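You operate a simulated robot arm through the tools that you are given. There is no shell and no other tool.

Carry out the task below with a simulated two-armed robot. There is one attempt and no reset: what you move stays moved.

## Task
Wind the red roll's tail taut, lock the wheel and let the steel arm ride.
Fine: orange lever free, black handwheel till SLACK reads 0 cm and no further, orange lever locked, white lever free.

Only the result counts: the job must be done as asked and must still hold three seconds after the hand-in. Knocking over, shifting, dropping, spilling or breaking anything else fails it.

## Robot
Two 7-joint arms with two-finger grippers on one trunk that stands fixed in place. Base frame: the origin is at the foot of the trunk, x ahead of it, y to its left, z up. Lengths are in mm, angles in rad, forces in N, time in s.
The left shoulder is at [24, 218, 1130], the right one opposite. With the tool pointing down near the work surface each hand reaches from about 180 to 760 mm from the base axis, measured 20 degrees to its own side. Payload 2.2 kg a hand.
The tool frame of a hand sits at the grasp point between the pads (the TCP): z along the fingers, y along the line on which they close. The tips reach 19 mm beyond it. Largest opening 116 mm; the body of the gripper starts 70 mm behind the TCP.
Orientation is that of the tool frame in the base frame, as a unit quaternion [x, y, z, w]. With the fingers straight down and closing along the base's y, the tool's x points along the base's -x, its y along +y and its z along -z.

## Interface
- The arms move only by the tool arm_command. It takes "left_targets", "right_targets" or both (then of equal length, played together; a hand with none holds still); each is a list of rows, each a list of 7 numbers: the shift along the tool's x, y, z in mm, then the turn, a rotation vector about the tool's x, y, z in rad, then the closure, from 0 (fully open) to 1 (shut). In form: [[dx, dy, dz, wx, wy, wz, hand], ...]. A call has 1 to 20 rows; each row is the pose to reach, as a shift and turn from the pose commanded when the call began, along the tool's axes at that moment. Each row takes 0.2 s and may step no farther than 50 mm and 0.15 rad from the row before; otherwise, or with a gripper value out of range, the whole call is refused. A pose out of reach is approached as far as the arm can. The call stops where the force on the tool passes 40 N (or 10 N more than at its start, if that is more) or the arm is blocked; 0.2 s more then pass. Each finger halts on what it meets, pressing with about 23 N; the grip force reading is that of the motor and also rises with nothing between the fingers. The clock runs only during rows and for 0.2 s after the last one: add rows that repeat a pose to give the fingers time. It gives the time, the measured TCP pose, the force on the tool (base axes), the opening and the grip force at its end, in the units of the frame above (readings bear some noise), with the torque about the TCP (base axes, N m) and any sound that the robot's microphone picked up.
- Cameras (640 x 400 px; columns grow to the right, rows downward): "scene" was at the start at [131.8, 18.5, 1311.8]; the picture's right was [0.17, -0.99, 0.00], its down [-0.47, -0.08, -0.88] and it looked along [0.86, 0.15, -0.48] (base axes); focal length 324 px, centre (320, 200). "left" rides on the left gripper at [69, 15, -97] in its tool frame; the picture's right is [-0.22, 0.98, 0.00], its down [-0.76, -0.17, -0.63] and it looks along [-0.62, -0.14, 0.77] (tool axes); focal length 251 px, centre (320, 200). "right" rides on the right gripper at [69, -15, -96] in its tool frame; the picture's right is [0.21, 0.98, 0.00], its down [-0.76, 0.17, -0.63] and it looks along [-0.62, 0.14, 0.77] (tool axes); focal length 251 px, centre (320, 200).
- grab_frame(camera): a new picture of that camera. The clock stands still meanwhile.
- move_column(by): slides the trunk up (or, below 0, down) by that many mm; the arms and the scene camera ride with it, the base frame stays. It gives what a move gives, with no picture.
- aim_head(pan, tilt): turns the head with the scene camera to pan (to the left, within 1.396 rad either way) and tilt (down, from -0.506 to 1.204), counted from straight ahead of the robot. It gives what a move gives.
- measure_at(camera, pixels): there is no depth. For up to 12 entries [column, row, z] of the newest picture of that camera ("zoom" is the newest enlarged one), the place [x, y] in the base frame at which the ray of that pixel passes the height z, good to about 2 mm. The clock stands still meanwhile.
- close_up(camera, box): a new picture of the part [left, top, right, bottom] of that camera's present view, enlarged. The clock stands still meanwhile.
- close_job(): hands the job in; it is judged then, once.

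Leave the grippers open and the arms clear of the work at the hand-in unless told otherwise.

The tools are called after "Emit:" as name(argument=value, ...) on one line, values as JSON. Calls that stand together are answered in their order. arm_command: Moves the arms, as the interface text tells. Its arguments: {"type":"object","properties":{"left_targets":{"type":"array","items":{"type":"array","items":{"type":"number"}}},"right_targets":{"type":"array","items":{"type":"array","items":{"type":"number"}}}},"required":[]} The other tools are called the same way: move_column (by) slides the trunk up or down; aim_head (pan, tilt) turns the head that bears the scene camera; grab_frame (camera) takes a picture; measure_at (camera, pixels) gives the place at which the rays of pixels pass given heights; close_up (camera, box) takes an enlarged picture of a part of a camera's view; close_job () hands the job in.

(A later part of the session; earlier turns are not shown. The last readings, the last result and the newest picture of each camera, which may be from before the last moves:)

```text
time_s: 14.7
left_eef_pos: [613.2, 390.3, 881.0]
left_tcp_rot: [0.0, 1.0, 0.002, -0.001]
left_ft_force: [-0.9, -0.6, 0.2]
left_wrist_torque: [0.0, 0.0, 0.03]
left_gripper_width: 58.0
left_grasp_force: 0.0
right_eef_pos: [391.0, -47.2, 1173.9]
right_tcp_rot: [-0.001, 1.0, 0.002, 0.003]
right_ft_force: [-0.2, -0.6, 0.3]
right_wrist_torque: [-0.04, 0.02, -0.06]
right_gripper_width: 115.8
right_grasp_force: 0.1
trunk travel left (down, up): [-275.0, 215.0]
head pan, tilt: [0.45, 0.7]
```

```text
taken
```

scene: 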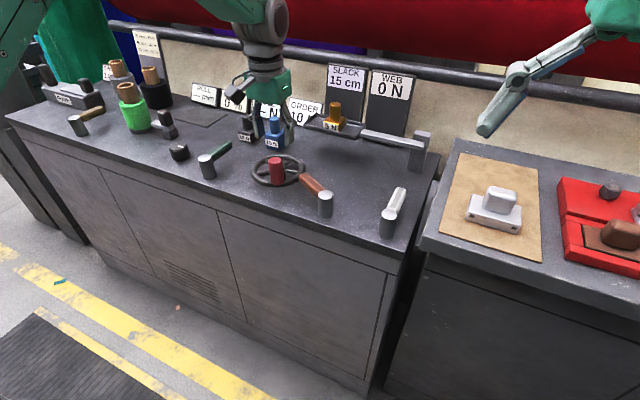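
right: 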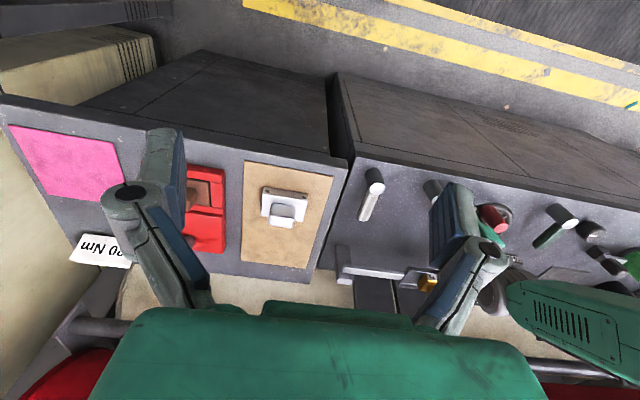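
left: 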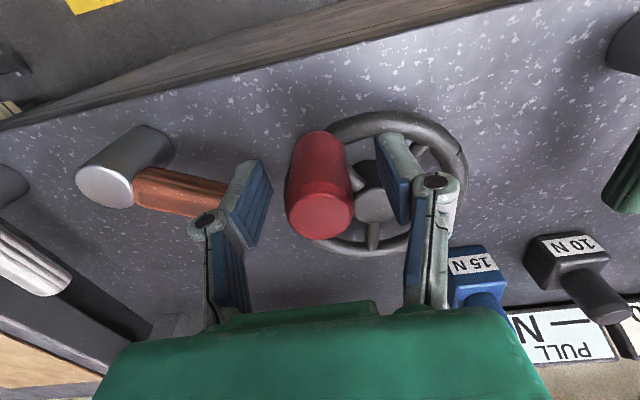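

The knob sits between the pads. I'll close on it.

Emit:
arm_command(left_targets=[[0, 0, 0, 0, 0, 0, 0.65], [0, 0, 0, 0, 0, 0, 0.75], [0, 0, 0, 0, 0, 0, 0.85], [0, 0, 0, 0, 0, 0, 0.85]])

Emit:
grab_frame(camera="left")

Emit:
grab_frame(camera="scene")

```text
time_s: 15.7
left_eef_pos: [613.1, 389.0, 880.9]
left_tcp_rot: [0.0, 1.0, 0.001, -0.001]
left_ft_force: [-1.7, -4.9, -3.2]
left_wrist_torque: [-0.14, 0.07, -0.14]
left_gripper_width: 32.8
left_grasp_force: 44.8
right_eef_pos: [391.4, -47.4, 1173.1]
right_tcp_rot: [0.0, 1.0, 0.002, 0.002]
right_ft_force: [0.2, -0.2, 0.7]
right_wrist_torque: [0.01, 0.0, -0.01]
right_gripper_width: 115.8
right_grasp_force: 0.1
trunk travel left (down, up): [-275.0, 215.0]
head pan, tilt: [0.45, 0.7]
```

```text
taken
```

left: 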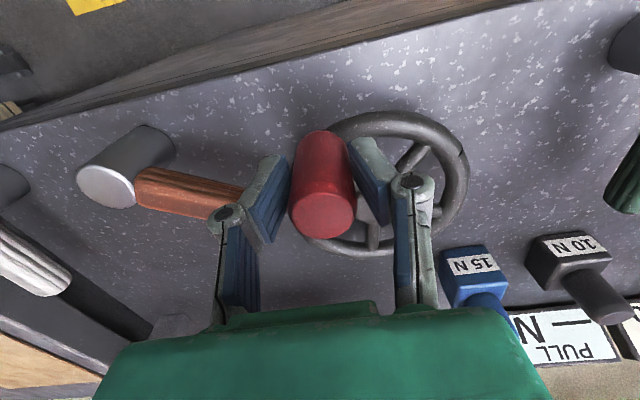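

```text
taken
```

scene: 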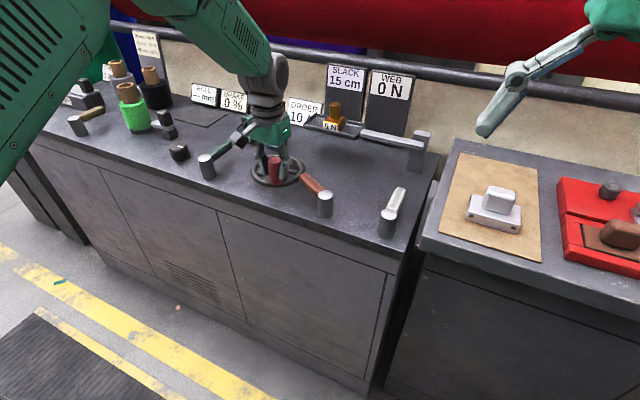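

The knob is gripped (33 mm). I'll make a small clockwise test crank of 0.3 rad about the hub, then read the force and SLACK.

Emit:
arm_command(left_targets=[[2.9, 5.9, 0, 0, 0, 0, 0.85], [5.1, 12.0, 0, 0, 0, 0, 0.85], [6.8, 18.3, 0, 0, 0, 0, 0.85]])

Emit:
grab_frame(camera="left")

Emit:
close_up(camera="scene", box=[230, 50, 430, 175])

```text
time_s: 16.5
left_eef_pos: [605.9, 406.9, 881.6]
left_tcp_rot: [0.001, 1.0, 0.001, -0.001]
left_ft_force: [-7.5, -18.8, -8.0]
left_wrist_torque: [-0.45, 0.02, -0.95]
left_gripper_width: 31.7
left_grasp_force: 44.9
right_eef_pos: [391.6, -50.2, 1172.7]
right_tcp_rot: [0.0, 1.0, 0.002, 0.002]
right_ft_force: [0.8, -0.2, -0.2]
right_wrist_torque: [-0.02, 0.01, -0.04]
right_gripper_width: 116.1
right_grasp_force: 0.1
trunk travel left (down, up): [-275.0, 215.0]
head pan, tilt: [0.45, 0.7]
```

```text
taken
```

left: 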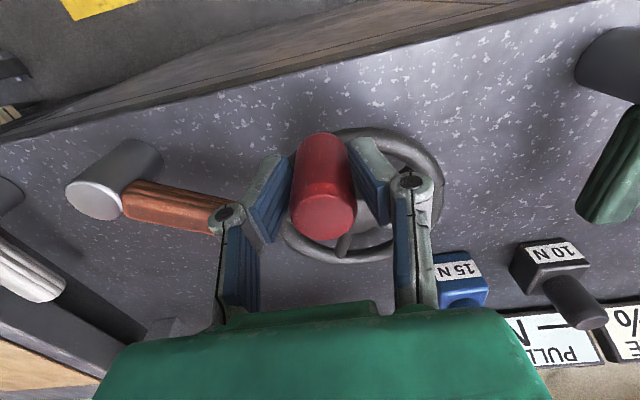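

```text
3.20 times, centred on (330, 112) of scene
```

zoom: 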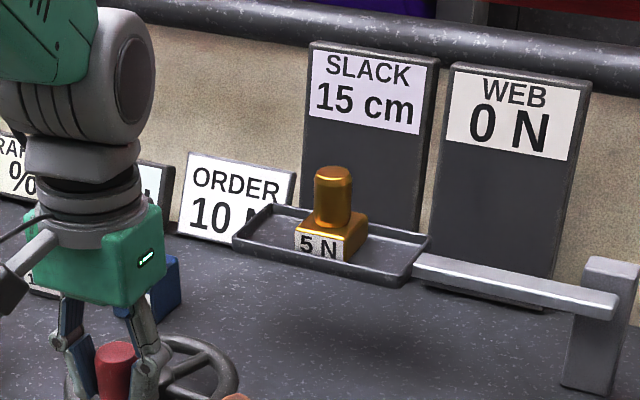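

The wheel turns with the hand at about 20 N, so it is free. SLACK still reads 15 after 0.3 rad. I'll continue clockwise by another 1.0 rad.

Emit:
arm_command(left_targets=[[1.35, 12.94, 0, 0, 0, 0, 0.85], [0.11, 25.88, 0, 0, 0, 0, 0.85], [-3.69, 38.33, 0, 0, 0, 0, 0.85], [-9.88, 49.77, 0, 0, 0, 0, 0.85], [-18.22, 59.76, 0, 0, 0, 0, 0.85]])

Emit:
grab_frame(camera="left")

Emit:
close_up(camera="scene", box=[230, 50, 430, 175])

```text
time_s: 17.7
left_eef_pos: [624.2, 463.7, 881.4]
left_tcp_rot: [0.0, 1.0, 0.002, -0.001]
left_ft_force: [-8.7, -17.9, -1.0]
left_wrist_torque: [-0.34, 0.25, -1.11]
left_gripper_width: 32.2
left_grasp_force: 45.4
right_eef_pos: [390.2, -50.1, 1174.7]
right_tcp_rot: [0.0, 1.0, 0.004, 0.003]
right_ft_force: [0.1, 0.3, -0.2]
right_wrist_torque: [0.01, 0.02, 0.01]
right_gripper_width: 116.0
right_grasp_force: 0.1
trunk travel left (down, up): [-275.0, 215.0]
head pan, tilt: [0.45, 0.7]
```

```text
taken
```

left: 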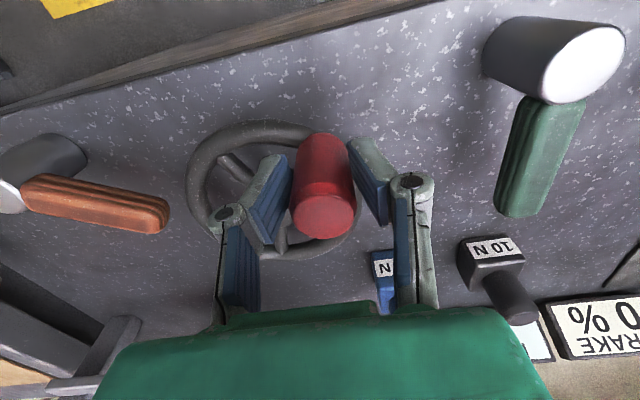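

```text
3.20 times, centred on (330, 112) of scene
```

zoom: 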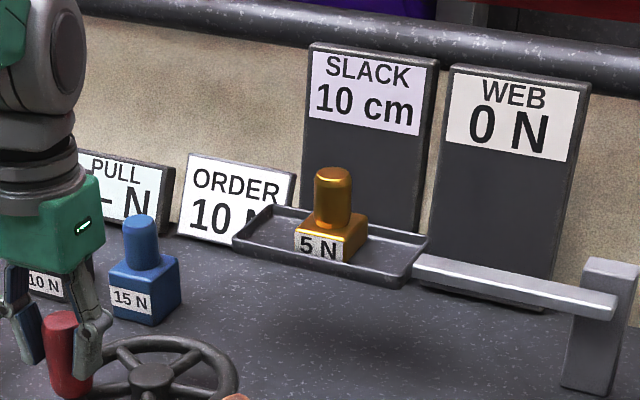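

SLACK fell to 10 cm, so clockwise is right, at about 4 cm/rad. I'll continue another 0.8 rad.

Emit:
arm_command(left_targets=[[-10.17, 8.13, 0, 0, 0, 0, 0.85], [-21.75, 14.08, 0, 0, 0, 0, 0.85], [-34.28, 17.61, 0, 0, 0, 0, 0.85], [-47.26, 18.58, 0, 0, 0, 0, 0.85]])

Emit:
grab_frame(camera="left")

Emit:
close_up(camera="scene", box=[230, 50, 430, 175])

```text
time_s: 18.7
left_eef_pos: [670.3, 481.1, 883.9]
left_tcp_rot: [0.0, 1.0, 0.002, -0.001]
left_ft_force: [-9.8, -29.6, -0.7]
left_wrist_torque: [-0.36, 0.33, -0.45]
left_gripper_width: 36.9
left_grasp_force: 14.6
right_eef_pos: [390.8, -52.9, 1172.8]
right_tcp_rot: [0.0, 1.0, 0.004, 0.004]
right_ft_force: [-0.7, 0.5, 0.2]
right_wrist_torque: [-0.01, 0.03, 0.0]
right_gripper_width: 115.8
right_grasp_force: 0.1
trunk travel left (down, up): [-275.0, 215.0]
head pan, tilt: [0.45, 0.7]
```

```text
taken
```

left: 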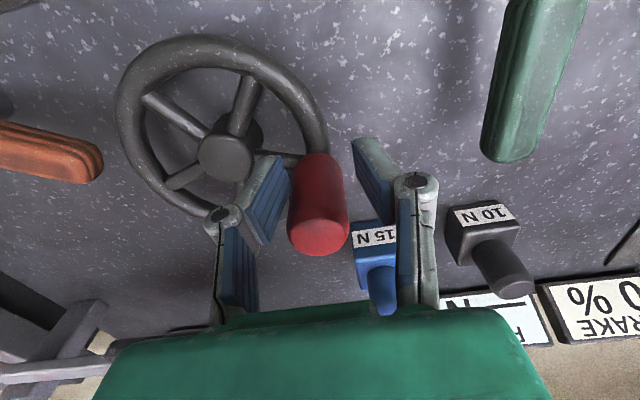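

```text
3.20 times, centred on (330, 112) of scene
```

zoom: 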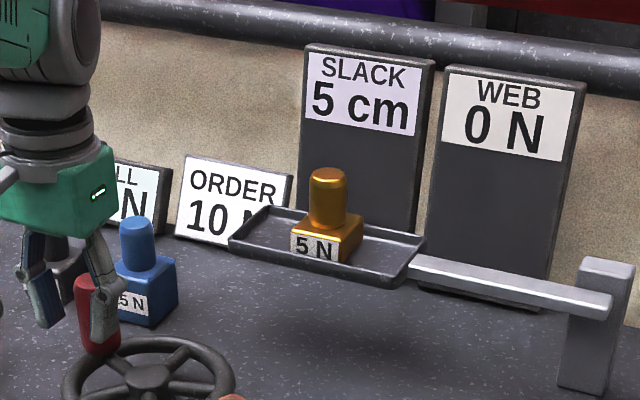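

SLACK reads 5 cm. The knob has slipped to one side of the grip because my circle is slightly too large, so I'll measure the hub (226,152) and knob top (320,237) again.

Emit:
measure_at(camera="left", pixels=[[226, 153, 835], [226, 153, 842], [320, 237, 900], [320, 237, 895], [320, 170, 835], [117, 100, 830], [329, 140, 830]])

Emit:
close_up(camera="left", box=[100, 20, 420, 280])

```text
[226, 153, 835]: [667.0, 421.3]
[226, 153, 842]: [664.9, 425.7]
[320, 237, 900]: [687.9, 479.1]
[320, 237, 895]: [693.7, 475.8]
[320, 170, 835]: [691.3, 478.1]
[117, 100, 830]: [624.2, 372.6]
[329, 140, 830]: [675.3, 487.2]
```

```text
1.54 times, centred on (260, 150) of left
```

zoom: 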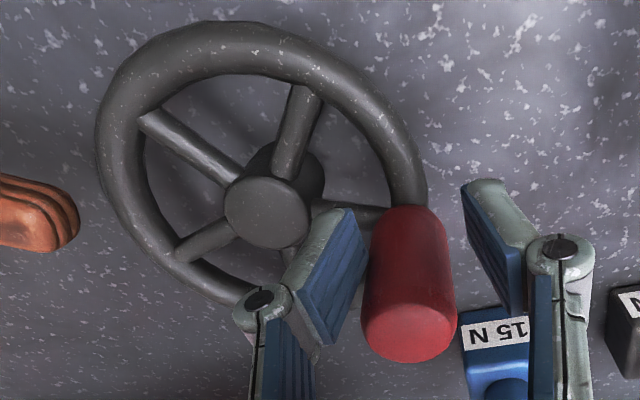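

The knob has squeezed forward out of the pads (knob at (689,478), TCP at (670,481)). I'll open the fingers, lift off, then regrip with the hand turned so it can follow the wheel rigidly for the last 1.2 rad.

Emit:
arm_command(left_targets=[[0, 0, 0, 0, 0, 0, 0.6], [0, 0, 0, 0, 0, 0, 0.45], [0, 0, -30, 0, 0, 0, 0.45], [0, 0, -65, 0, 0, 0, 0.45], [0, 0, -65, 0, 0, 0, 0.45]])

Emit:
grab_frame(camera="left")

Emit:
close_up(camera="scene", box=[230, 50, 430, 175])

```text
time_s: 19.9
left_eef_pos: [672.2, 492.9, 945.3]
left_tcp_rot: [0.0, 1.0, 0.001, -0.001]
left_ft_force: [1.0, -0.4, -0.1]
left_wrist_torque: [0.01, 0.02, -0.02]
left_gripper_width: 63.7
left_grasp_force: 0.0
right_eef_pos: [392.8, -42.1, 1173.1]
right_tcp_rot: [-0.001, 1.0, 0.0, 0.002]
right_ft_force: [0.2, -0.2, 0.9]
right_wrist_torque: [0.0, 0.0, 0.02]
right_gripper_width: 115.8
right_grasp_force: 0.1
trunk travel left (down, up): [-275.0, 215.0]
head pan, tilt: [0.45, 0.7]
```

```text
taken
```

left: 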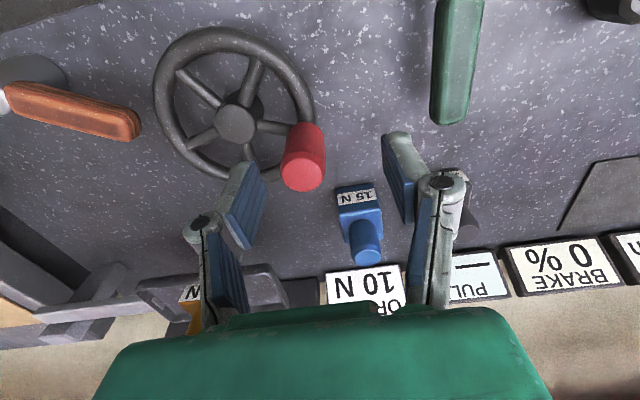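

```text
3.20 times, centred on (330, 112) of scene
```

zoom: 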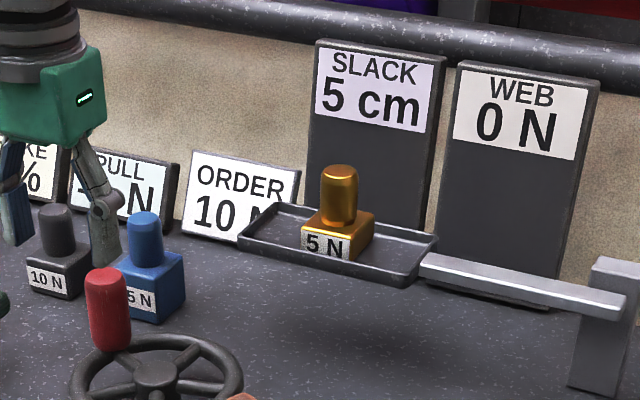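

Clear now, and SLACK still reads 5 cm. I'll measure the knob and hub from this unloaded view.

Emit:
close_up(camera="left", box=[140, 10, 380, 210])

Emit:
measure_at(camera="left", pixels=[[302, 172, 900], [302, 172, 890], [310, 133, 838], [236, 124, 830], [236, 124, 840], [154, 90, 830], [314, 95, 830]])

```text
2.00 times, centred on (260, 110) of left
```

zoom: 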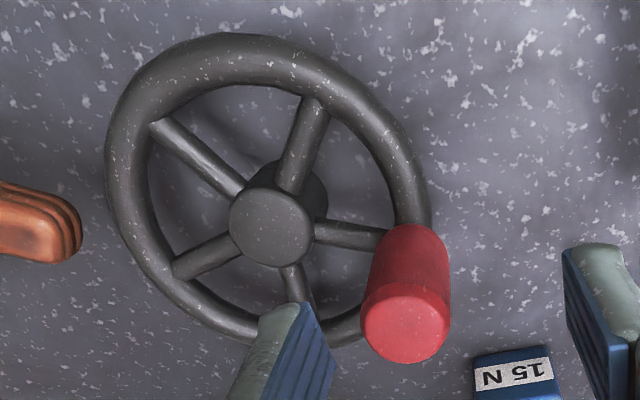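

```text
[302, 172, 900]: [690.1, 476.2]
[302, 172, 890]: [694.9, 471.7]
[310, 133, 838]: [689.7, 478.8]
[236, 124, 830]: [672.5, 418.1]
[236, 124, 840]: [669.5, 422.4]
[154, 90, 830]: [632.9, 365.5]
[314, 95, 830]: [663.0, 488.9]
```

The knob is at (690,476.5), 71° around the hub at (670.5,421). About 1.2 rad remains at ~4.2 cm/rad. I'll rotate the hand +1.2 rad above the knob so the pads straddle it along the wheel's tangent.

Emit:
arm_command(left_targets=[[-2.2, -2, 0, 0, 0, -0.15, 0.45], [-4.5, -4.1, 0, 0, 0, -0.3, 0.45], [-6.7, -6.2, 0, 0, 0, -0.45, 0.45], [-8.9, -8.2, 0, 0, 0, -0.6, 0.45], [-11.1, -10.2, 0, 0, 0, -0.75, 0.45], [-13.3, -12.3, 0, 0, 0, -0.9, 0.45], [-15.6, -14.4, 0, 0, 0, -1.05, 0.45], [-17.8, -16.4, 0, 0, 0, -1.2, 0.45], [-17.8, -16.4, 0, 0, 0, -1.2, 0.45]])

Emit:
grab_frame(camera="left")

Emit:
grab_frame(camera="scene")

```text
time_s: 21.9
left_eef_pos: [692.5, 472.6, 945.8]
left_tcp_rot: [-0.566, 0.825, 0.002, 0.0]
left_ft_force: [0.9, 0.4, 0.1]
left_wrist_torque: [0.0, 0.02, -0.01]
left_gripper_width: 63.9
left_grasp_force: 0.1
right_eef_pos: [390.4, -46.8, 1172.2]
right_tcp_rot: [-0.001, 1.0, 0.002, 0.002]
right_ft_force: [-0.2, 0.0, 0.4]
right_wrist_torque: [0.0, -0.01, 0.0]
right_gripper_width: 116.0
right_grasp_force: 0.1
trunk travel left (down, up): [-275.0, 215.0]
head pan, tilt: [0.45, 0.7]
```

```text
taken
```

left: 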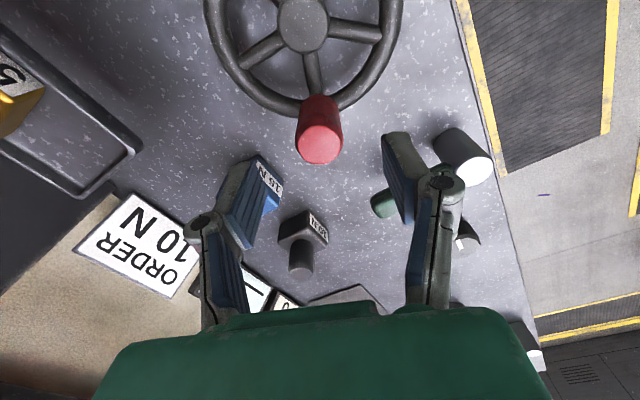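

```text
taken
```

scene: 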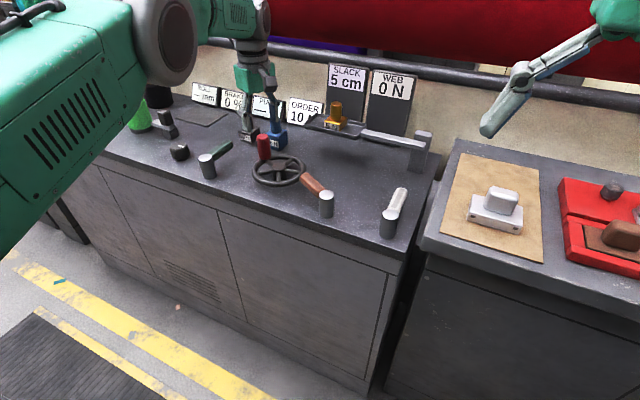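

I'll check the knob's position in this view (top disc ~(320,145)), and the blue weight's position against the near finger.

Emit:
measure_at(camera="left", pixels=[[320, 144, 900], [320, 144, 890], [317, 103, 838], [302, 25, 838], [268, 172, 835], [268, 190, 840], [266, 203, 885]])

Emit:
close_up(camera="left", box=[180, 80, 420, 280])

```text
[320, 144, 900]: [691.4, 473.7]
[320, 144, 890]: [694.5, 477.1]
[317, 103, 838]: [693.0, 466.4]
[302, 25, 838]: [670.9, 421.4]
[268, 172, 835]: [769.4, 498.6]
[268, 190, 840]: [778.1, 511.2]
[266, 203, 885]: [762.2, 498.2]
```

```text
2.00 times, centred on (300, 180) of left
```

zoom: 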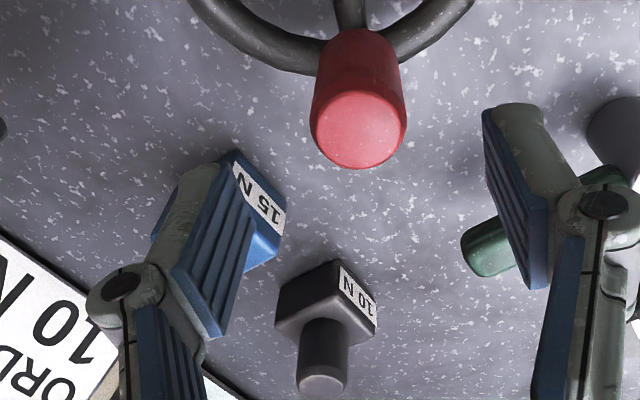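

The knob is at (691,475), well between the pads, and the blue weight clears them (near face x≈765, fingers ≤745). I'll descend to z=880 and close.

Emit:
arm_command(left_targets=[[-1.3, 2.1, 15, 0, 0, 0, 0.45], [-1.3, 2.1, 40, 0, 0, 0, 0.45], [-1.3, 2.1, 65, 0, 0, 0, 0.45], [-1.3, 2.1, 66, 0, 0, 0, 0.5], [-1.3, 2.1, 66, 0, 0, 0, 0.6], [-1.3, 2.1, 66, 0, 0, 0, 0.7], [-1.3, 2.1, 66, 0, 0, 0, 0.8], [-1.3, 2.1, 66, 0, 0, 0, 0.85], [-1.3, 2.1, 66, 0, 0, 0, 0.85]])

Emit:
grab_frame(camera="left")

Emit:
close_up(camera="scene", box=[230, 50, 430, 175])

```text
time_s: 23.9
left_eef_pos: [690.3, 471.5, 882.0]
left_tcp_rot: [-0.565, 0.825, 0.0, 0.001]
left_ft_force: [4.4, -8.4, 2.7]
left_wrist_torque: [-0.42, -0.06, 0.2]
left_gripper_width: 32.6
left_grasp_force: 45.5
right_eef_pos: [391.8, -48.2, 1173.3]
right_tcp_rot: [0.0, 1.0, 0.002, 0.003]
right_ft_force: [-0.5, 0.0, -0.9]
right_wrist_torque: [0.02, 0.0, 0.0]
right_gripper_width: 116.2
right_grasp_force: 0.0
trunk travel left (down, up): [-275.0, 215.0]
head pan, tilt: [0.45, 0.7]
```

```text
taken
```

left: 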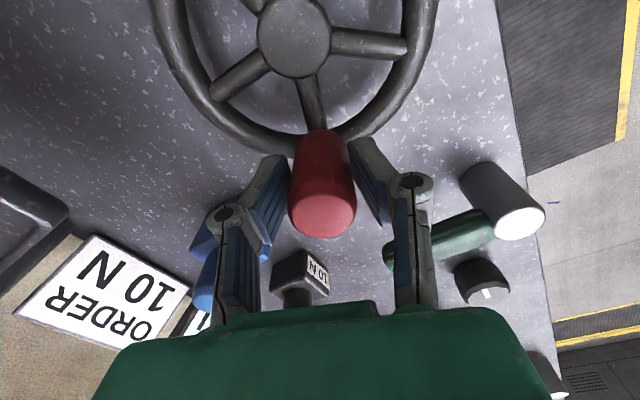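

```text
3.20 times, centred on (330, 112) of scene
```

zoom: 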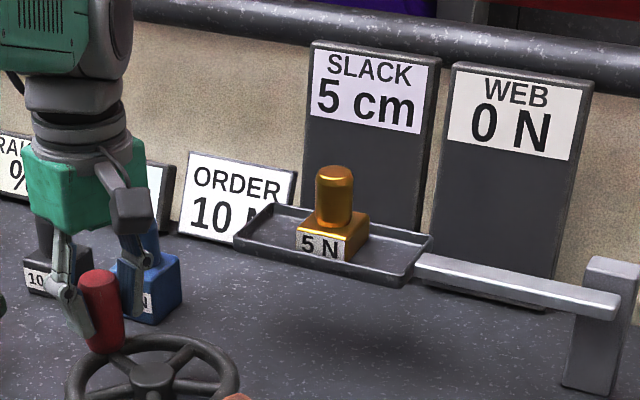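

Gripped (32.6 mm). I'll measure the hub and knob relative to the hand before the arc.

Emit:
measure_at(camera="left", pixels=[[293, 37, 835], [293, 37, 842], [322, 214, 900], [317, 140, 838], [317, 150, 845]])

Emit:
close_up(camera="left", box=[140, 0, 460, 250])

```text
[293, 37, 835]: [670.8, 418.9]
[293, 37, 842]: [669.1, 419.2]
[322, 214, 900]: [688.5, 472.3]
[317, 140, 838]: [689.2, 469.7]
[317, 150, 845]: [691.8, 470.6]
```

```text
1.60 times, centred on (300, 125) of left
```

zoom: 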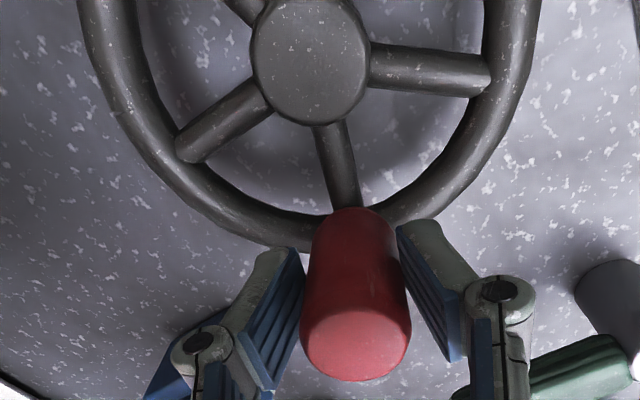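

The hand axis is aligned with the wheel radius (hub ≈57 mm along tool +x). I'll turn 0.6 rad clockwise with the hand rotating together with the wheel, then read SLACK.

Emit:
arm_command(left_targets=[[0.87, -8.58, 0, 0, 0, 0.15, 0.85], [3.01, -16.93, 0, 0, 0, 0.3, 0.85], [6.38, -24.86, 0, 0, 0, 0.45, 0.85], [10.89, -32.2, 0, 0, 0, 0.6, 0.85]])

Emit:
grab_frame(camera="left")

Emit:
close_up(camera="scene", box=[230, 50, 430, 175])

```text
time_s: 24.9
left_eef_pos: [706.5, 457.1, 880.5]
left_tcp_rot: [-0.297, 0.955, 0.002, 0.002]
left_ft_force: [11.1, 22.3, 10.3]
left_wrist_torque: [-0.01, 0.73, -0.36]
left_gripper_width: 32.4
left_grasp_force: 45.2
left hand out of reach, approached as far as the arm can: row 3, 4
right_eef_pos: [391.5, -43.5, 1173.3]
right_tcp_rot: [-0.001, 1.0, 0.0, 0.002]
right_ft_force: [0.0, 0.5, 0.0]
right_wrist_torque: [0.06, 0.0, 0.02]
right_gripper_width: 116.0
right_grasp_force: 0.1
trunk travel left (down, up): [-275.0, 215.0]
head pan, tilt: [0.45, 0.7]
```

```text
taken
```

left: 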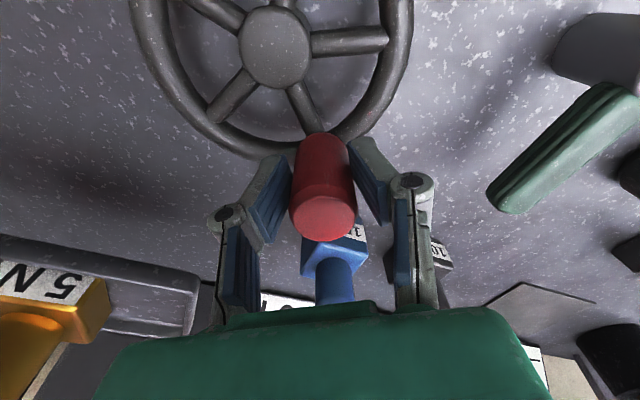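

```text
3.20 times, centred on (330, 112) of scene
```

zoom: 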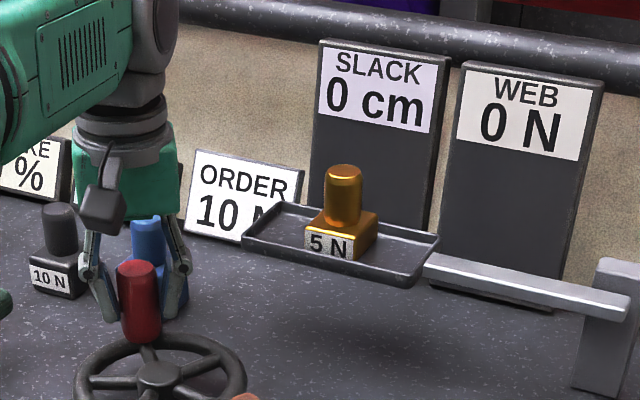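

SLACK now reads 0 cm and WEB still reads 0 N, so I stop turning here. I'll open the fingers quickly and lift off the knob.

Emit:
arm_command(left_targets=[[0, 0, 0, 0, 0, 0, 0.45], [0, 0, 0, 0, 0, 0, 0.45]])

Emit:
grab_frame(camera="left")

Emit:
close_up(camera="scene", box=[230, 50, 430, 175])

```text
time_s: 25.5
left_eef_pos: [707.7, 450.6, 881.1]
left_tcp_rot: [-0.297, 0.955, 0.002, 0.0]
left_ft_force: [0.7, 0.1, -0.2]
left_wrist_torque: [0.02, 0.0, 0.04]
left_gripper_width: 63.7
left_grasp_force: 0.0
right_eef_pos: [390.6, -46.7, 1173.8]
right_tcp_rot: [-0.001, 1.0, 0.002, 0.003]
right_ft_force: [0.1, -0.8, -0.2]
right_wrist_torque: [0.02, -0.01, -0.01]
right_gripper_width: 115.8
right_grasp_force: 0.1
trunk travel left (down, up): [-275.0, 215.0]
head pan, tilt: [0.45, 0.7]
```

```text
taken
```

left: 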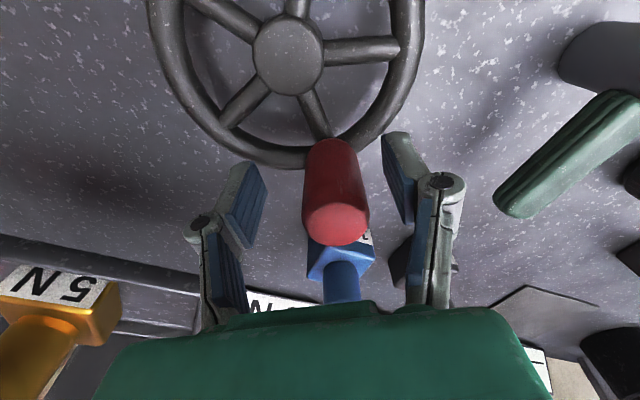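

```text
3.20 times, centred on (330, 112) of scene
```

zoom: 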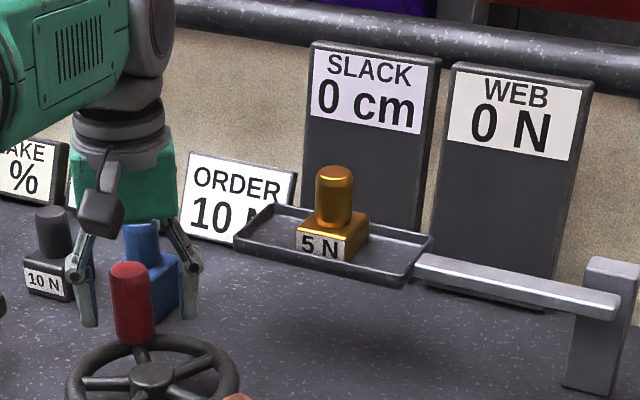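

SLACK holds at 0 cm after release. I'll lift straight up 75 mm.

Emit:
arm_command(left_targets=[[0, 0, -25, 0, 0, 0, 0.45], [0, 0, -60, 0, 0, 0, 0.45], [0, 0, -85, 0, 0, 0, 0.45], [0, 0, -85, 0, 0, 0, 0.45]])

Emit:
grab_frame(camera="left")

Emit:
grab_frame(camera="scene")

```text
time_s: 26.5
left_eef_pos: [706.9, 454.4, 963.3]
left_tcp_rot: [-0.296, 0.955, -0.001, -0.001]
left_ft_force: [0.0, -0.6, 0.0]
left_wrist_torque: [-0.01, 0.03, -0.03]
left_gripper_width: 63.7
left_grasp_force: 0.1
right_eef_pos: [391.0, -41.5, 1173.4]
right_tcp_rot: [-0.001, 1.0, -0.001, 0.002]
right_ft_force: [-0.5, -0.7, 0.4]
right_wrist_torque: [-0.01, 0.0, 0.0]
right_gripper_width: 116.3
right_grasp_force: 0.0
trunk travel left (down, up): [-275.0, 215.0]
head pan, tilt: [0.45, 0.7]
```

```text
taken
```

left: 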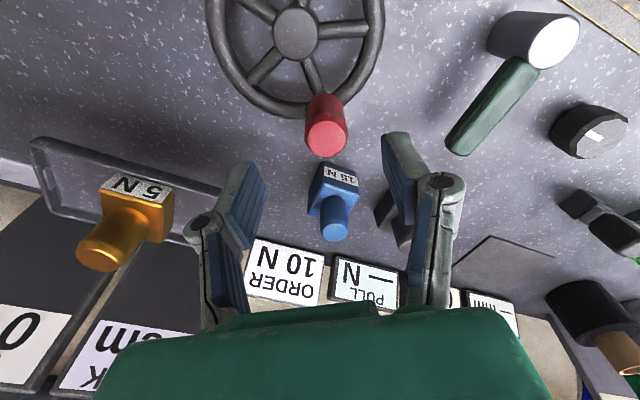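

```text
taken
```

scene: 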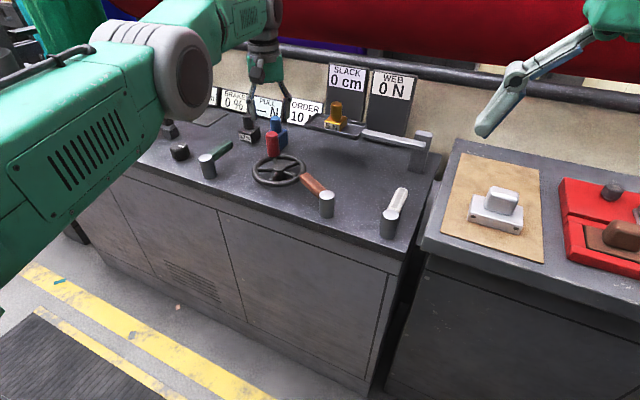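

SLACK is 0 cm and WEB 0 N, with everything in place. Next I'll move above the orange lever handle at about (643,321), rotating the hand to 1.04 rad to straddle it.

Emit:
arm_command(left_targets=[[32, -18.4, 0, 0, 0, -0.11, 0.5], [64, -36.8, 0, 0, 0, -0.22, 0.5], [96, -55.1, 0, 0, 0, -0.33, 0.5], [127.9, -73.5, 0, 0, 0, -0.44, 0.5], [127.9, -73.5, 0, 0, 0, -0.44, 0.5]])

Emit:
grab_frame(camera="left")

```text
time_s: 27.7
left_eef_pos: [642.4, 315.4, 966.4]
left_tcp_rot: [-0.498, 0.867, 0.002, 0.001]
left_ft_force: [-0.2, 0.1, 0.0]
left_wrist_torque: [0.02, 0.02, 0.01]
left_gripper_width: 58.2
left_grasp_force: 0.0
right_eef_pos: [391.5, -48.1, 1172.4]
right_tcp_rot: [0.0, 1.0, 0.002, 0.003]
right_ft_force: [0.3, -0.2, 0.0]
right_wrist_torque: [0.0, 0.04, 0.0]
right_gripper_width: 115.8
right_grasp_force: 0.0
trunk travel left (down, up): [-275.0, 215.0]
head pan, tilt: [0.45, 0.7]
```

```text
taken
```

left: 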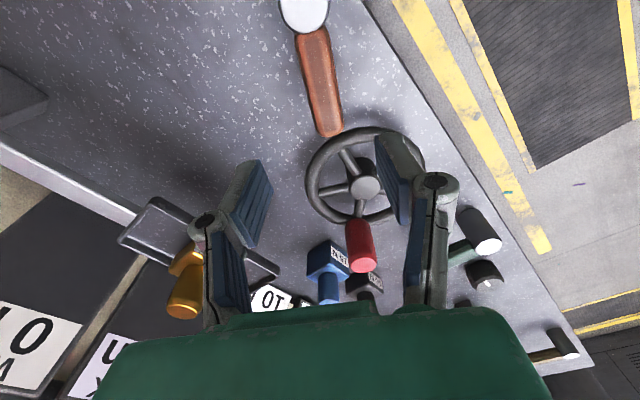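

I'll measure the handle's line again: root (312,40) and tip (329,130).

Emit:
measure_at(camera="left", pixels=[[303, 12, 850], [312, 40, 842], [329, 130, 842], [322, 95, 842]])

```text
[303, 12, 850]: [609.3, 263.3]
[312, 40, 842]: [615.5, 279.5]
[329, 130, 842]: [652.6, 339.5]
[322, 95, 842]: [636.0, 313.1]
```

The pivot is at (609,263) and the handle at 60°. I'll descend 128 mm around the handle with small corrections, fingers open to 58 mm.

Emit:
arm_command(left_targets=[[-3.8, 2.7, 30, 0, 0, 0, 0.5], [-3.8, 2.7, 70, 0, 0, 0, 0.5], [-3.8, 2.7, 100, 0, 0, 0, 0.5], [-3.8, 2.7, 118, 0, 0, 0, 0.5], [-3.8, 2.7, 128, 0, 0, 0, 0.5], [-3.8, 2.7, 128, 0, 0, 0, 0.5]])

Emit:
grab_frame(camera="left")

Emit:
close_up(camera="scene", box=[230, 110, 390, 210])

```text
time_s: 29.1
left_eef_pos: [640.7, 321.6, 836.8]
left_tcp_rot: [-0.497, 0.868, 0.0, 0.001]
left_ft_force: [0.7, -0.4, 0.9]
left_wrist_torque: [0.03, 0.0, 0.02]
left_gripper_width: 57.7
left_grasp_force: 0.1
right_eef_pos: [389.6, -46.4, 1173.9]
right_tcp_rot: [-0.001, 1.0, 0.002, 0.002]
right_ft_force: [1.1, 0.3, -1.0]
right_wrist_torque: [0.02, -0.01, -0.01]
right_gripper_width: 116.2
right_grasp_force: 0.1
trunk travel left (down, up): [-275.0, 215.0]
head pan, tilt: [0.45, 0.7]
```

```text
taken
```

left: 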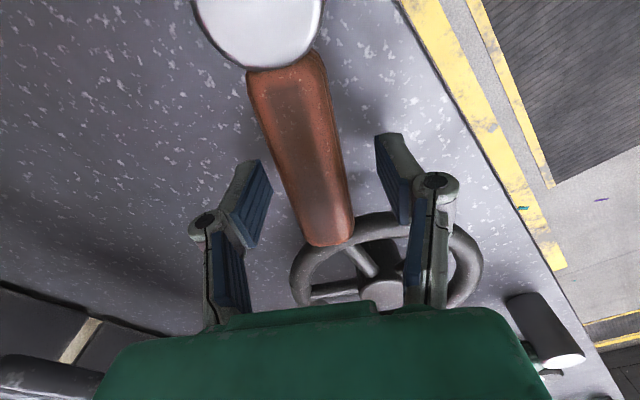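

```text
4.00 times, centred on (310, 160) of scene
```

zoom: 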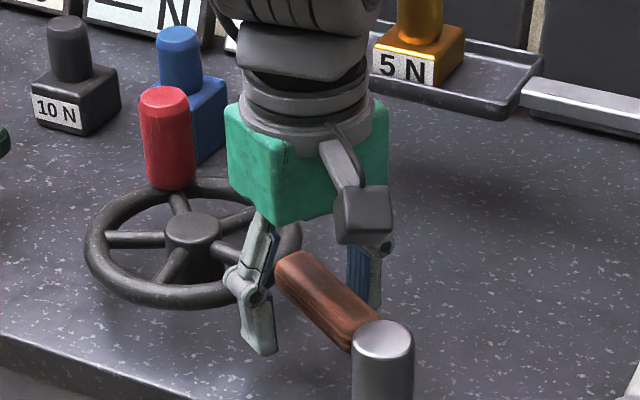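

The handle is centred between the pads, as before. I'll close, then swing it back clockwise through the first 0.75 rad.

Emit:
arm_command(left_targets=[[0, 0, 0, 0, 0, 0, 0.7], [0, 0, 0, 0, 0, 0, 0.8], [0, 0, 0, 0, 0, 0, 0.9], [0, 0, 0, 0, 0, 0, 0.9], [0.33, -6.65, 0, 0, 0, 0.1, 0.9], [1.33, -13.23, 0, 0, 0, 0.2, 0.9], [2.97, -19.68, 0, 0, 0, 0.3, 0.9], [5.26, -25.94, 0, 0, 0, 0.4, 0.9], [8.15, -31.93, 0, 0, 0, 0.5, 0.9], [11.63, -37.61, 0, 0, 0, 0.6, 0.9], [15.66, -42.91, 0, 0, 0, 0.7, 0.9]])

Emit:
grab_frame(camera="left")

Emit:
grab_frame(camera="scene")

```text
time_s: 31.5
left_eef_pos: [672.5, 281.3, 837.6]
left_tcp_rot: [-0.169, 0.986, 0.002, 0.001]
left_ft_force: [16.5, -10.3, -5.0]
left_wrist_torque: [-0.2, -0.12, 1.23]
left_gripper_width: 19.8
left_grasp_force: 45.2
right_eef_pos: [392.7, -48.9, 1172.0]
right_tcp_rot: [0.0, 1.0, 0.003, 0.002]
right_ft_force: [-0.4, 0.2, 0.5]
right_wrist_torque: [0.0, -0.03, 0.01]
right_gripper_width: 116.1
right_grasp_force: 0.1
trunk travel left (down, up): [-275.0, 215.0]
head pan, tilt: [0.45, 0.7]
```

```text
taken
```

left: 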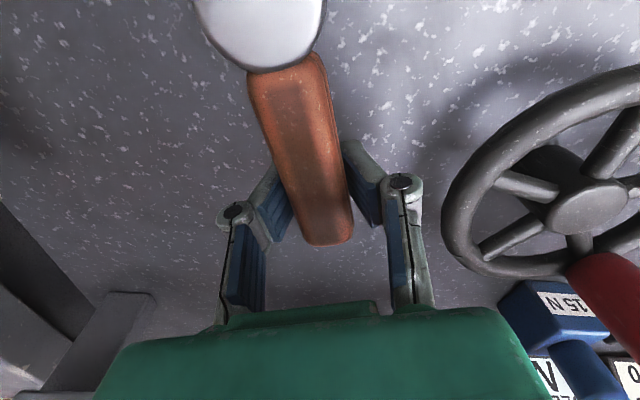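

```text
taken
```

scene: 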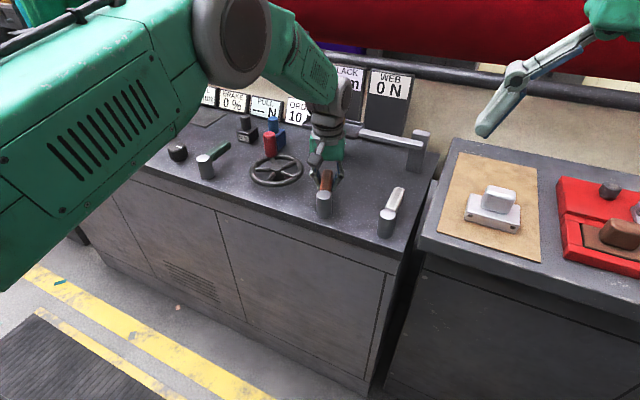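

The lever is now at about 19°. I'll bring it the rest of the way to its original +x stop, pressing slightly into it.

Emit:
arm_command(left_targets=[[0.33, -6.65, 0, 0, 0, 0.1, 0.9], [1.33, -13.23, 0, 0, 0, 0.2, 0.9], [2.97, -19.68, 0, 0, 0, 0.3, 0.9], [4.28, -23.46, 0, 0, 0, 0.36, 0.9], [5.5, -26.5, 0, 0, 0, 0.41, 0.9], [5.5, -26.5, 0, 0, 0, 0.41, 0.9]])

Emit:
grab_frame(camera="left")

Emit:
close_up(camera="scene", box=[230, 110, 430, 235])

```text
time_s: 32.9
left_eef_pos: [675.3, 259.4, 837.6]
left_tcp_rot: [0.035, 0.999, 0.003, 0.001]
left_ft_force: [24.5, -6.7, -2.0]
left_wrist_torque: [-0.06, -0.05, 1.61]
left_gripper_width: 21.3
left_grasp_force: 45.4
right_eef_pos: [392.5, -48.4, 1171.8]
right_tcp_rot: [-0.001, 1.0, 0.002, 0.001]
right_ft_force: [-0.6, 0.2, -0.6]
right_wrist_torque: [-0.01, 0.05, -0.02]
right_gripper_width: 115.9
right_grasp_force: 0.0
trunk travel left (down, up): [-275.0, 215.0]
head pan, tilt: [0.45, 0.7]
```

```text
taken
```

left: 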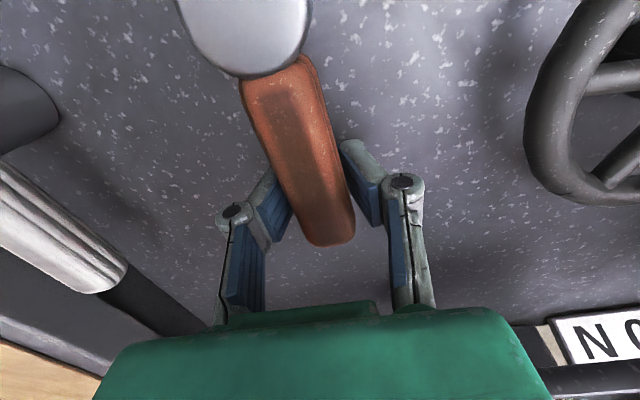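

```text
3.20 times, centred on (330, 172) of scene
```

zoom: 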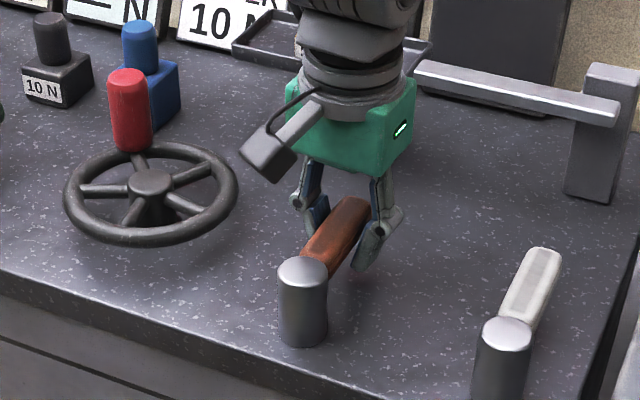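

The TCP is at (675.3,259.4), matching the lever's original stop. I'll open and lift off.

Emit:
arm_command(left_targets=[[0, 0, 0, 0, 0, 0, 0.5], [0, 0, 0, 0, 0, 0, 0.5], [0, 0, -30, 0, 0, 0, 0.5], [0, 0, -70, 0, 0, 0, 0.5], [0, 0, -115, 0, 0, 0, 0.5], [0, 0, -115, 0, 0, 0, 0.5]])

Emit:
grab_frame(camera="left")

Emit:
grab_frame(camera="scene")

```text
time_s: 34.3
left_eef_pos: [673.0, 258.6, 953.4]
left_tcp_rot: [0.035, 0.999, 0.002, -0.001]
left_ft_force: [-0.1, -0.2, 0.0]
left_wrist_torque: [0.02, 0.0, 0.01]
left_gripper_width: 57.9
left_grasp_force: 0.2
right_eef_pos: [391.6, -46.3, 1173.5]
right_tcp_rot: [0.0, 1.0, 0.002, 0.002]
right_ft_force: [0.6, 0.3, 0.6]
right_wrist_torque: [-0.01, 0.02, 0.0]
right_gripper_width: 115.7
right_grasp_force: 0.1
trunk travel left (down, up): [-275.0, 215.0]
head pan, tilt: [0.45, 0.7]
```

```text
taken
```

left: 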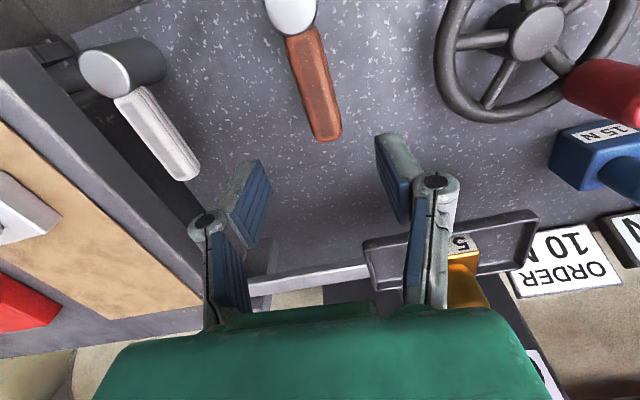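

```text
taken
```

scene: 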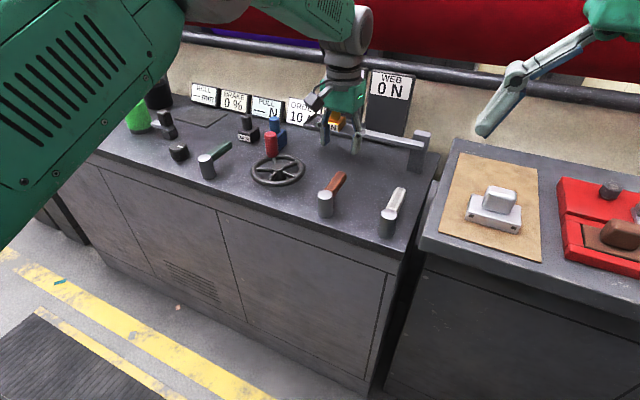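

The orange lever is back in its original +x position. Next is the white lever (pivot ≈(610,119), handle toward +x). I'll move the left hand above it and shift the right arm 100 mm to the right to keep room.

Emit:
arm_command(left_targets=[[-3.2, -35, 0, 0, 0, -0.02, 0.5], [-6.4, -70, 0, 0, 0, -0.04, 0.5], [-9.6, -105, 0, 0, 0, -0.06, 0.5], [-12.8, -139, 0, 0, 0, -0.07, 0.5], [-12.8, -139, 0, 0, 0, -0.07, 0.5]], right_targets=[[0, -30, 0, 0, 0, 0, 0], [0, -60, 0, 0, 0, 0, 0], [0, -85, 0, 0, 0, 0, 0], [0, -110, 0, 0, 0, 0, 0], [0, -110, 0, 0, 0, 0, 0]])

Emit:
grab_frame(camera="left")

Emit:
grab_frame(camera="scene")

```text
time_s: 35.5
left_eef_pos: [677.6, 117.7, 952.7]
left_tcp_rot: [-0.001, 1.0, 0.002, 0.0]
left_ft_force: [-0.1, 0.3, -0.3]
left_wrist_torque: [0.01, 0.01, -0.01]
left_gripper_width: 58.2
left_grasp_force: 0.0
right_eef_pos: [390.1, -157.8, 1172.7]
right_tcp_rot: [0.0, 1.0, 0.003, 0.003]
right_ft_force: [0.7, 1.3, -0.6]
right_wrist_torque: [-0.02, 0.04, 0.02]
right_gripper_width: 115.8
right_grasp_force: 0.1
trunk travel left (down, up): [-275.0, 215.0]
head pan, tilt: [0.45, 0.7]
```

```text
taken
```

left: 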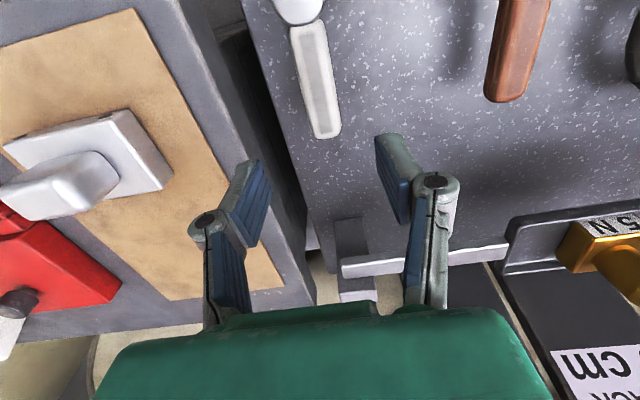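

```text
taken
```

scene: 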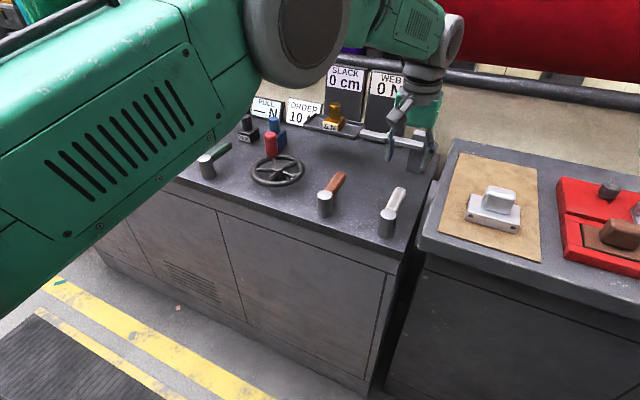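

SLACK still shows 0 cm. I'll measure the white handle's line, and the steel arm's nearest point for clearance.

Emit:
measure_at(camera="left", pixels=[[298, 8, 850], [306, 35, 842], [324, 130, 842], [316, 90, 842], [342, 268, 870], [342, 268, 900], [505, 248, 870], [505, 248, 900]])

Emit:
measure_at(camera="scene", pixels=[[388, 214.5, 850], [402, 190, 842], [360, 137, 870], [360, 137, 900], [418, 147, 870], [418, 147, 900]])

```text
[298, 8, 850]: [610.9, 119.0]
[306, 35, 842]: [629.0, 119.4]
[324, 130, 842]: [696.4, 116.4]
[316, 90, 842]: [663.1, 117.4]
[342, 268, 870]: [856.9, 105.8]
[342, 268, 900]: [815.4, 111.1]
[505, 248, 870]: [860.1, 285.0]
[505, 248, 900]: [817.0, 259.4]
```

```text
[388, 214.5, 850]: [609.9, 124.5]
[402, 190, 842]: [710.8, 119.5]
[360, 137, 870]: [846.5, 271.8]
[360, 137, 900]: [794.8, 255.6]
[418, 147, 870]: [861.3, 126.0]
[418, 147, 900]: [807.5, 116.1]
```

The white pivot is at (610.5,120) and the handle at y≈118. The steel arm is at x>800, clear of the hand. I'll descend straight around the handle to z≈837.

Emit:
arm_command(left_targets=[[0, 0.8, 30, 0, 0, 0, 0.5], [0, 0.8, 70, 0, 0, 0, 0.5], [0, 0.8, 95, 0, 0, 0, 0.5], [0, 0.8, 116, 0, 0, 0, 0.5], [0, 0.8, 116, 0, 0, 0, 0.5]])

Emit:
grab_frame(camera="left")

```text
time_s: 36.7
left_eef_pos: [678.2, 118.1, 836.4]
left_tcp_rot: [0.0, 1.0, 0.003, -0.001]
left_ft_force: [-0.6, 0.2, 0.0]
left_wrist_torque: [0.02, -0.02, -0.03]
left_gripper_width: 57.8
left_grasp_force: 0.0
right_eef_pos: [390.2, -158.8, 1172.2]
right_tcp_rot: [0.0, 1.0, 0.003, 0.003]
right_ft_force: [-0.3, -0.4, -0.4]
right_wrist_torque: [-0.02, -0.01, 0.01]
right_gripper_width: 115.8
right_grasp_force: 0.0
trunk travel left (down, up): [-275.0, 215.0]
head pan, tilt: [0.45, 0.7]
```

```text
taken
```

left: 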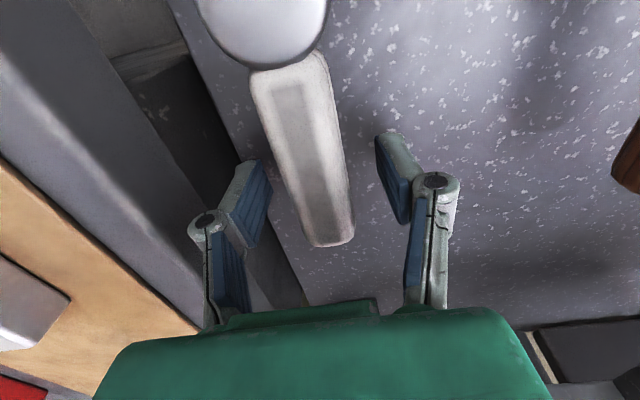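

The handle is centred. I'll close on it and swing toward +y by 0.3 rad as a test, the same direction that freed the orange one.

Emit:
arm_command(left_targets=[[0, 0, 0, 0, 0, 0, 0.7], [0, 0, 0, 0, 0, 0, 0.8], [0, 0, 0, 0, 0, 0, 0.9], [0, 0, 0, 0, 0, 0, 0.9], [0.34, 6.74, 0, 0, 0, -0.1, 0.9], [1.35, 13.41, 0, 0, 0, -0.2, 0.9], [3.01, 19.95, 0, 0, 0, -0.3, 0.9]])

Emit:
grab_frame(camera="left")

Emit:
grab_frame(camera="scene")

```text
time_s: 38.3
left_eef_pos: [673.6, 141.5, 835.5]
left_tcp_rot: [-0.15, 0.989, 0.002, 0.0]
left_ft_force: [-0.6, 7.5, -0.3]
left_wrist_torque: [0.13, 0.1, -0.67]
left_gripper_width: 19.4
left_grasp_force: 44.6
right_eef_pos: [391.4, -157.1, 1171.6]
right_tcp_rot: [-0.001, 1.0, 0.002, 0.003]
right_ft_force: [-0.3, 0.0, 0.4]
right_wrist_torque: [0.01, -0.02, 0.0]
right_gripper_width: 115.8
right_grasp_force: 0.1
trunk travel left (down, up): [-275.0, 215.0]
head pan, tilt: [0.45, 0.7]
```

```text
taken
```

left: 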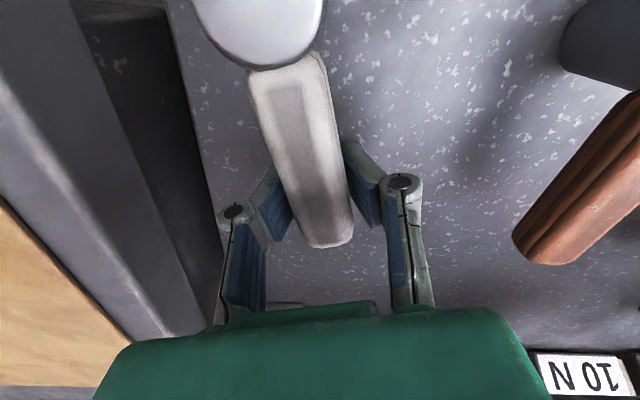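

```text
taken
```

scene: 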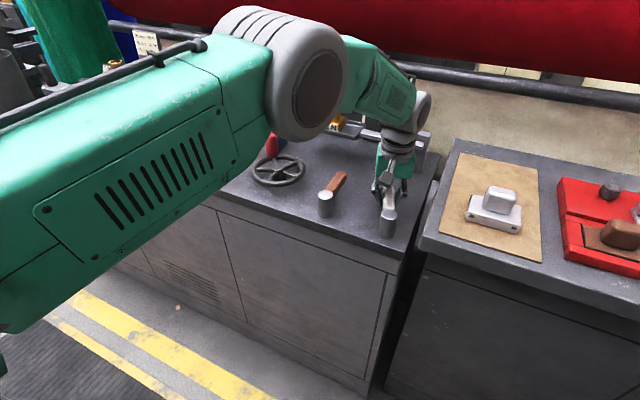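

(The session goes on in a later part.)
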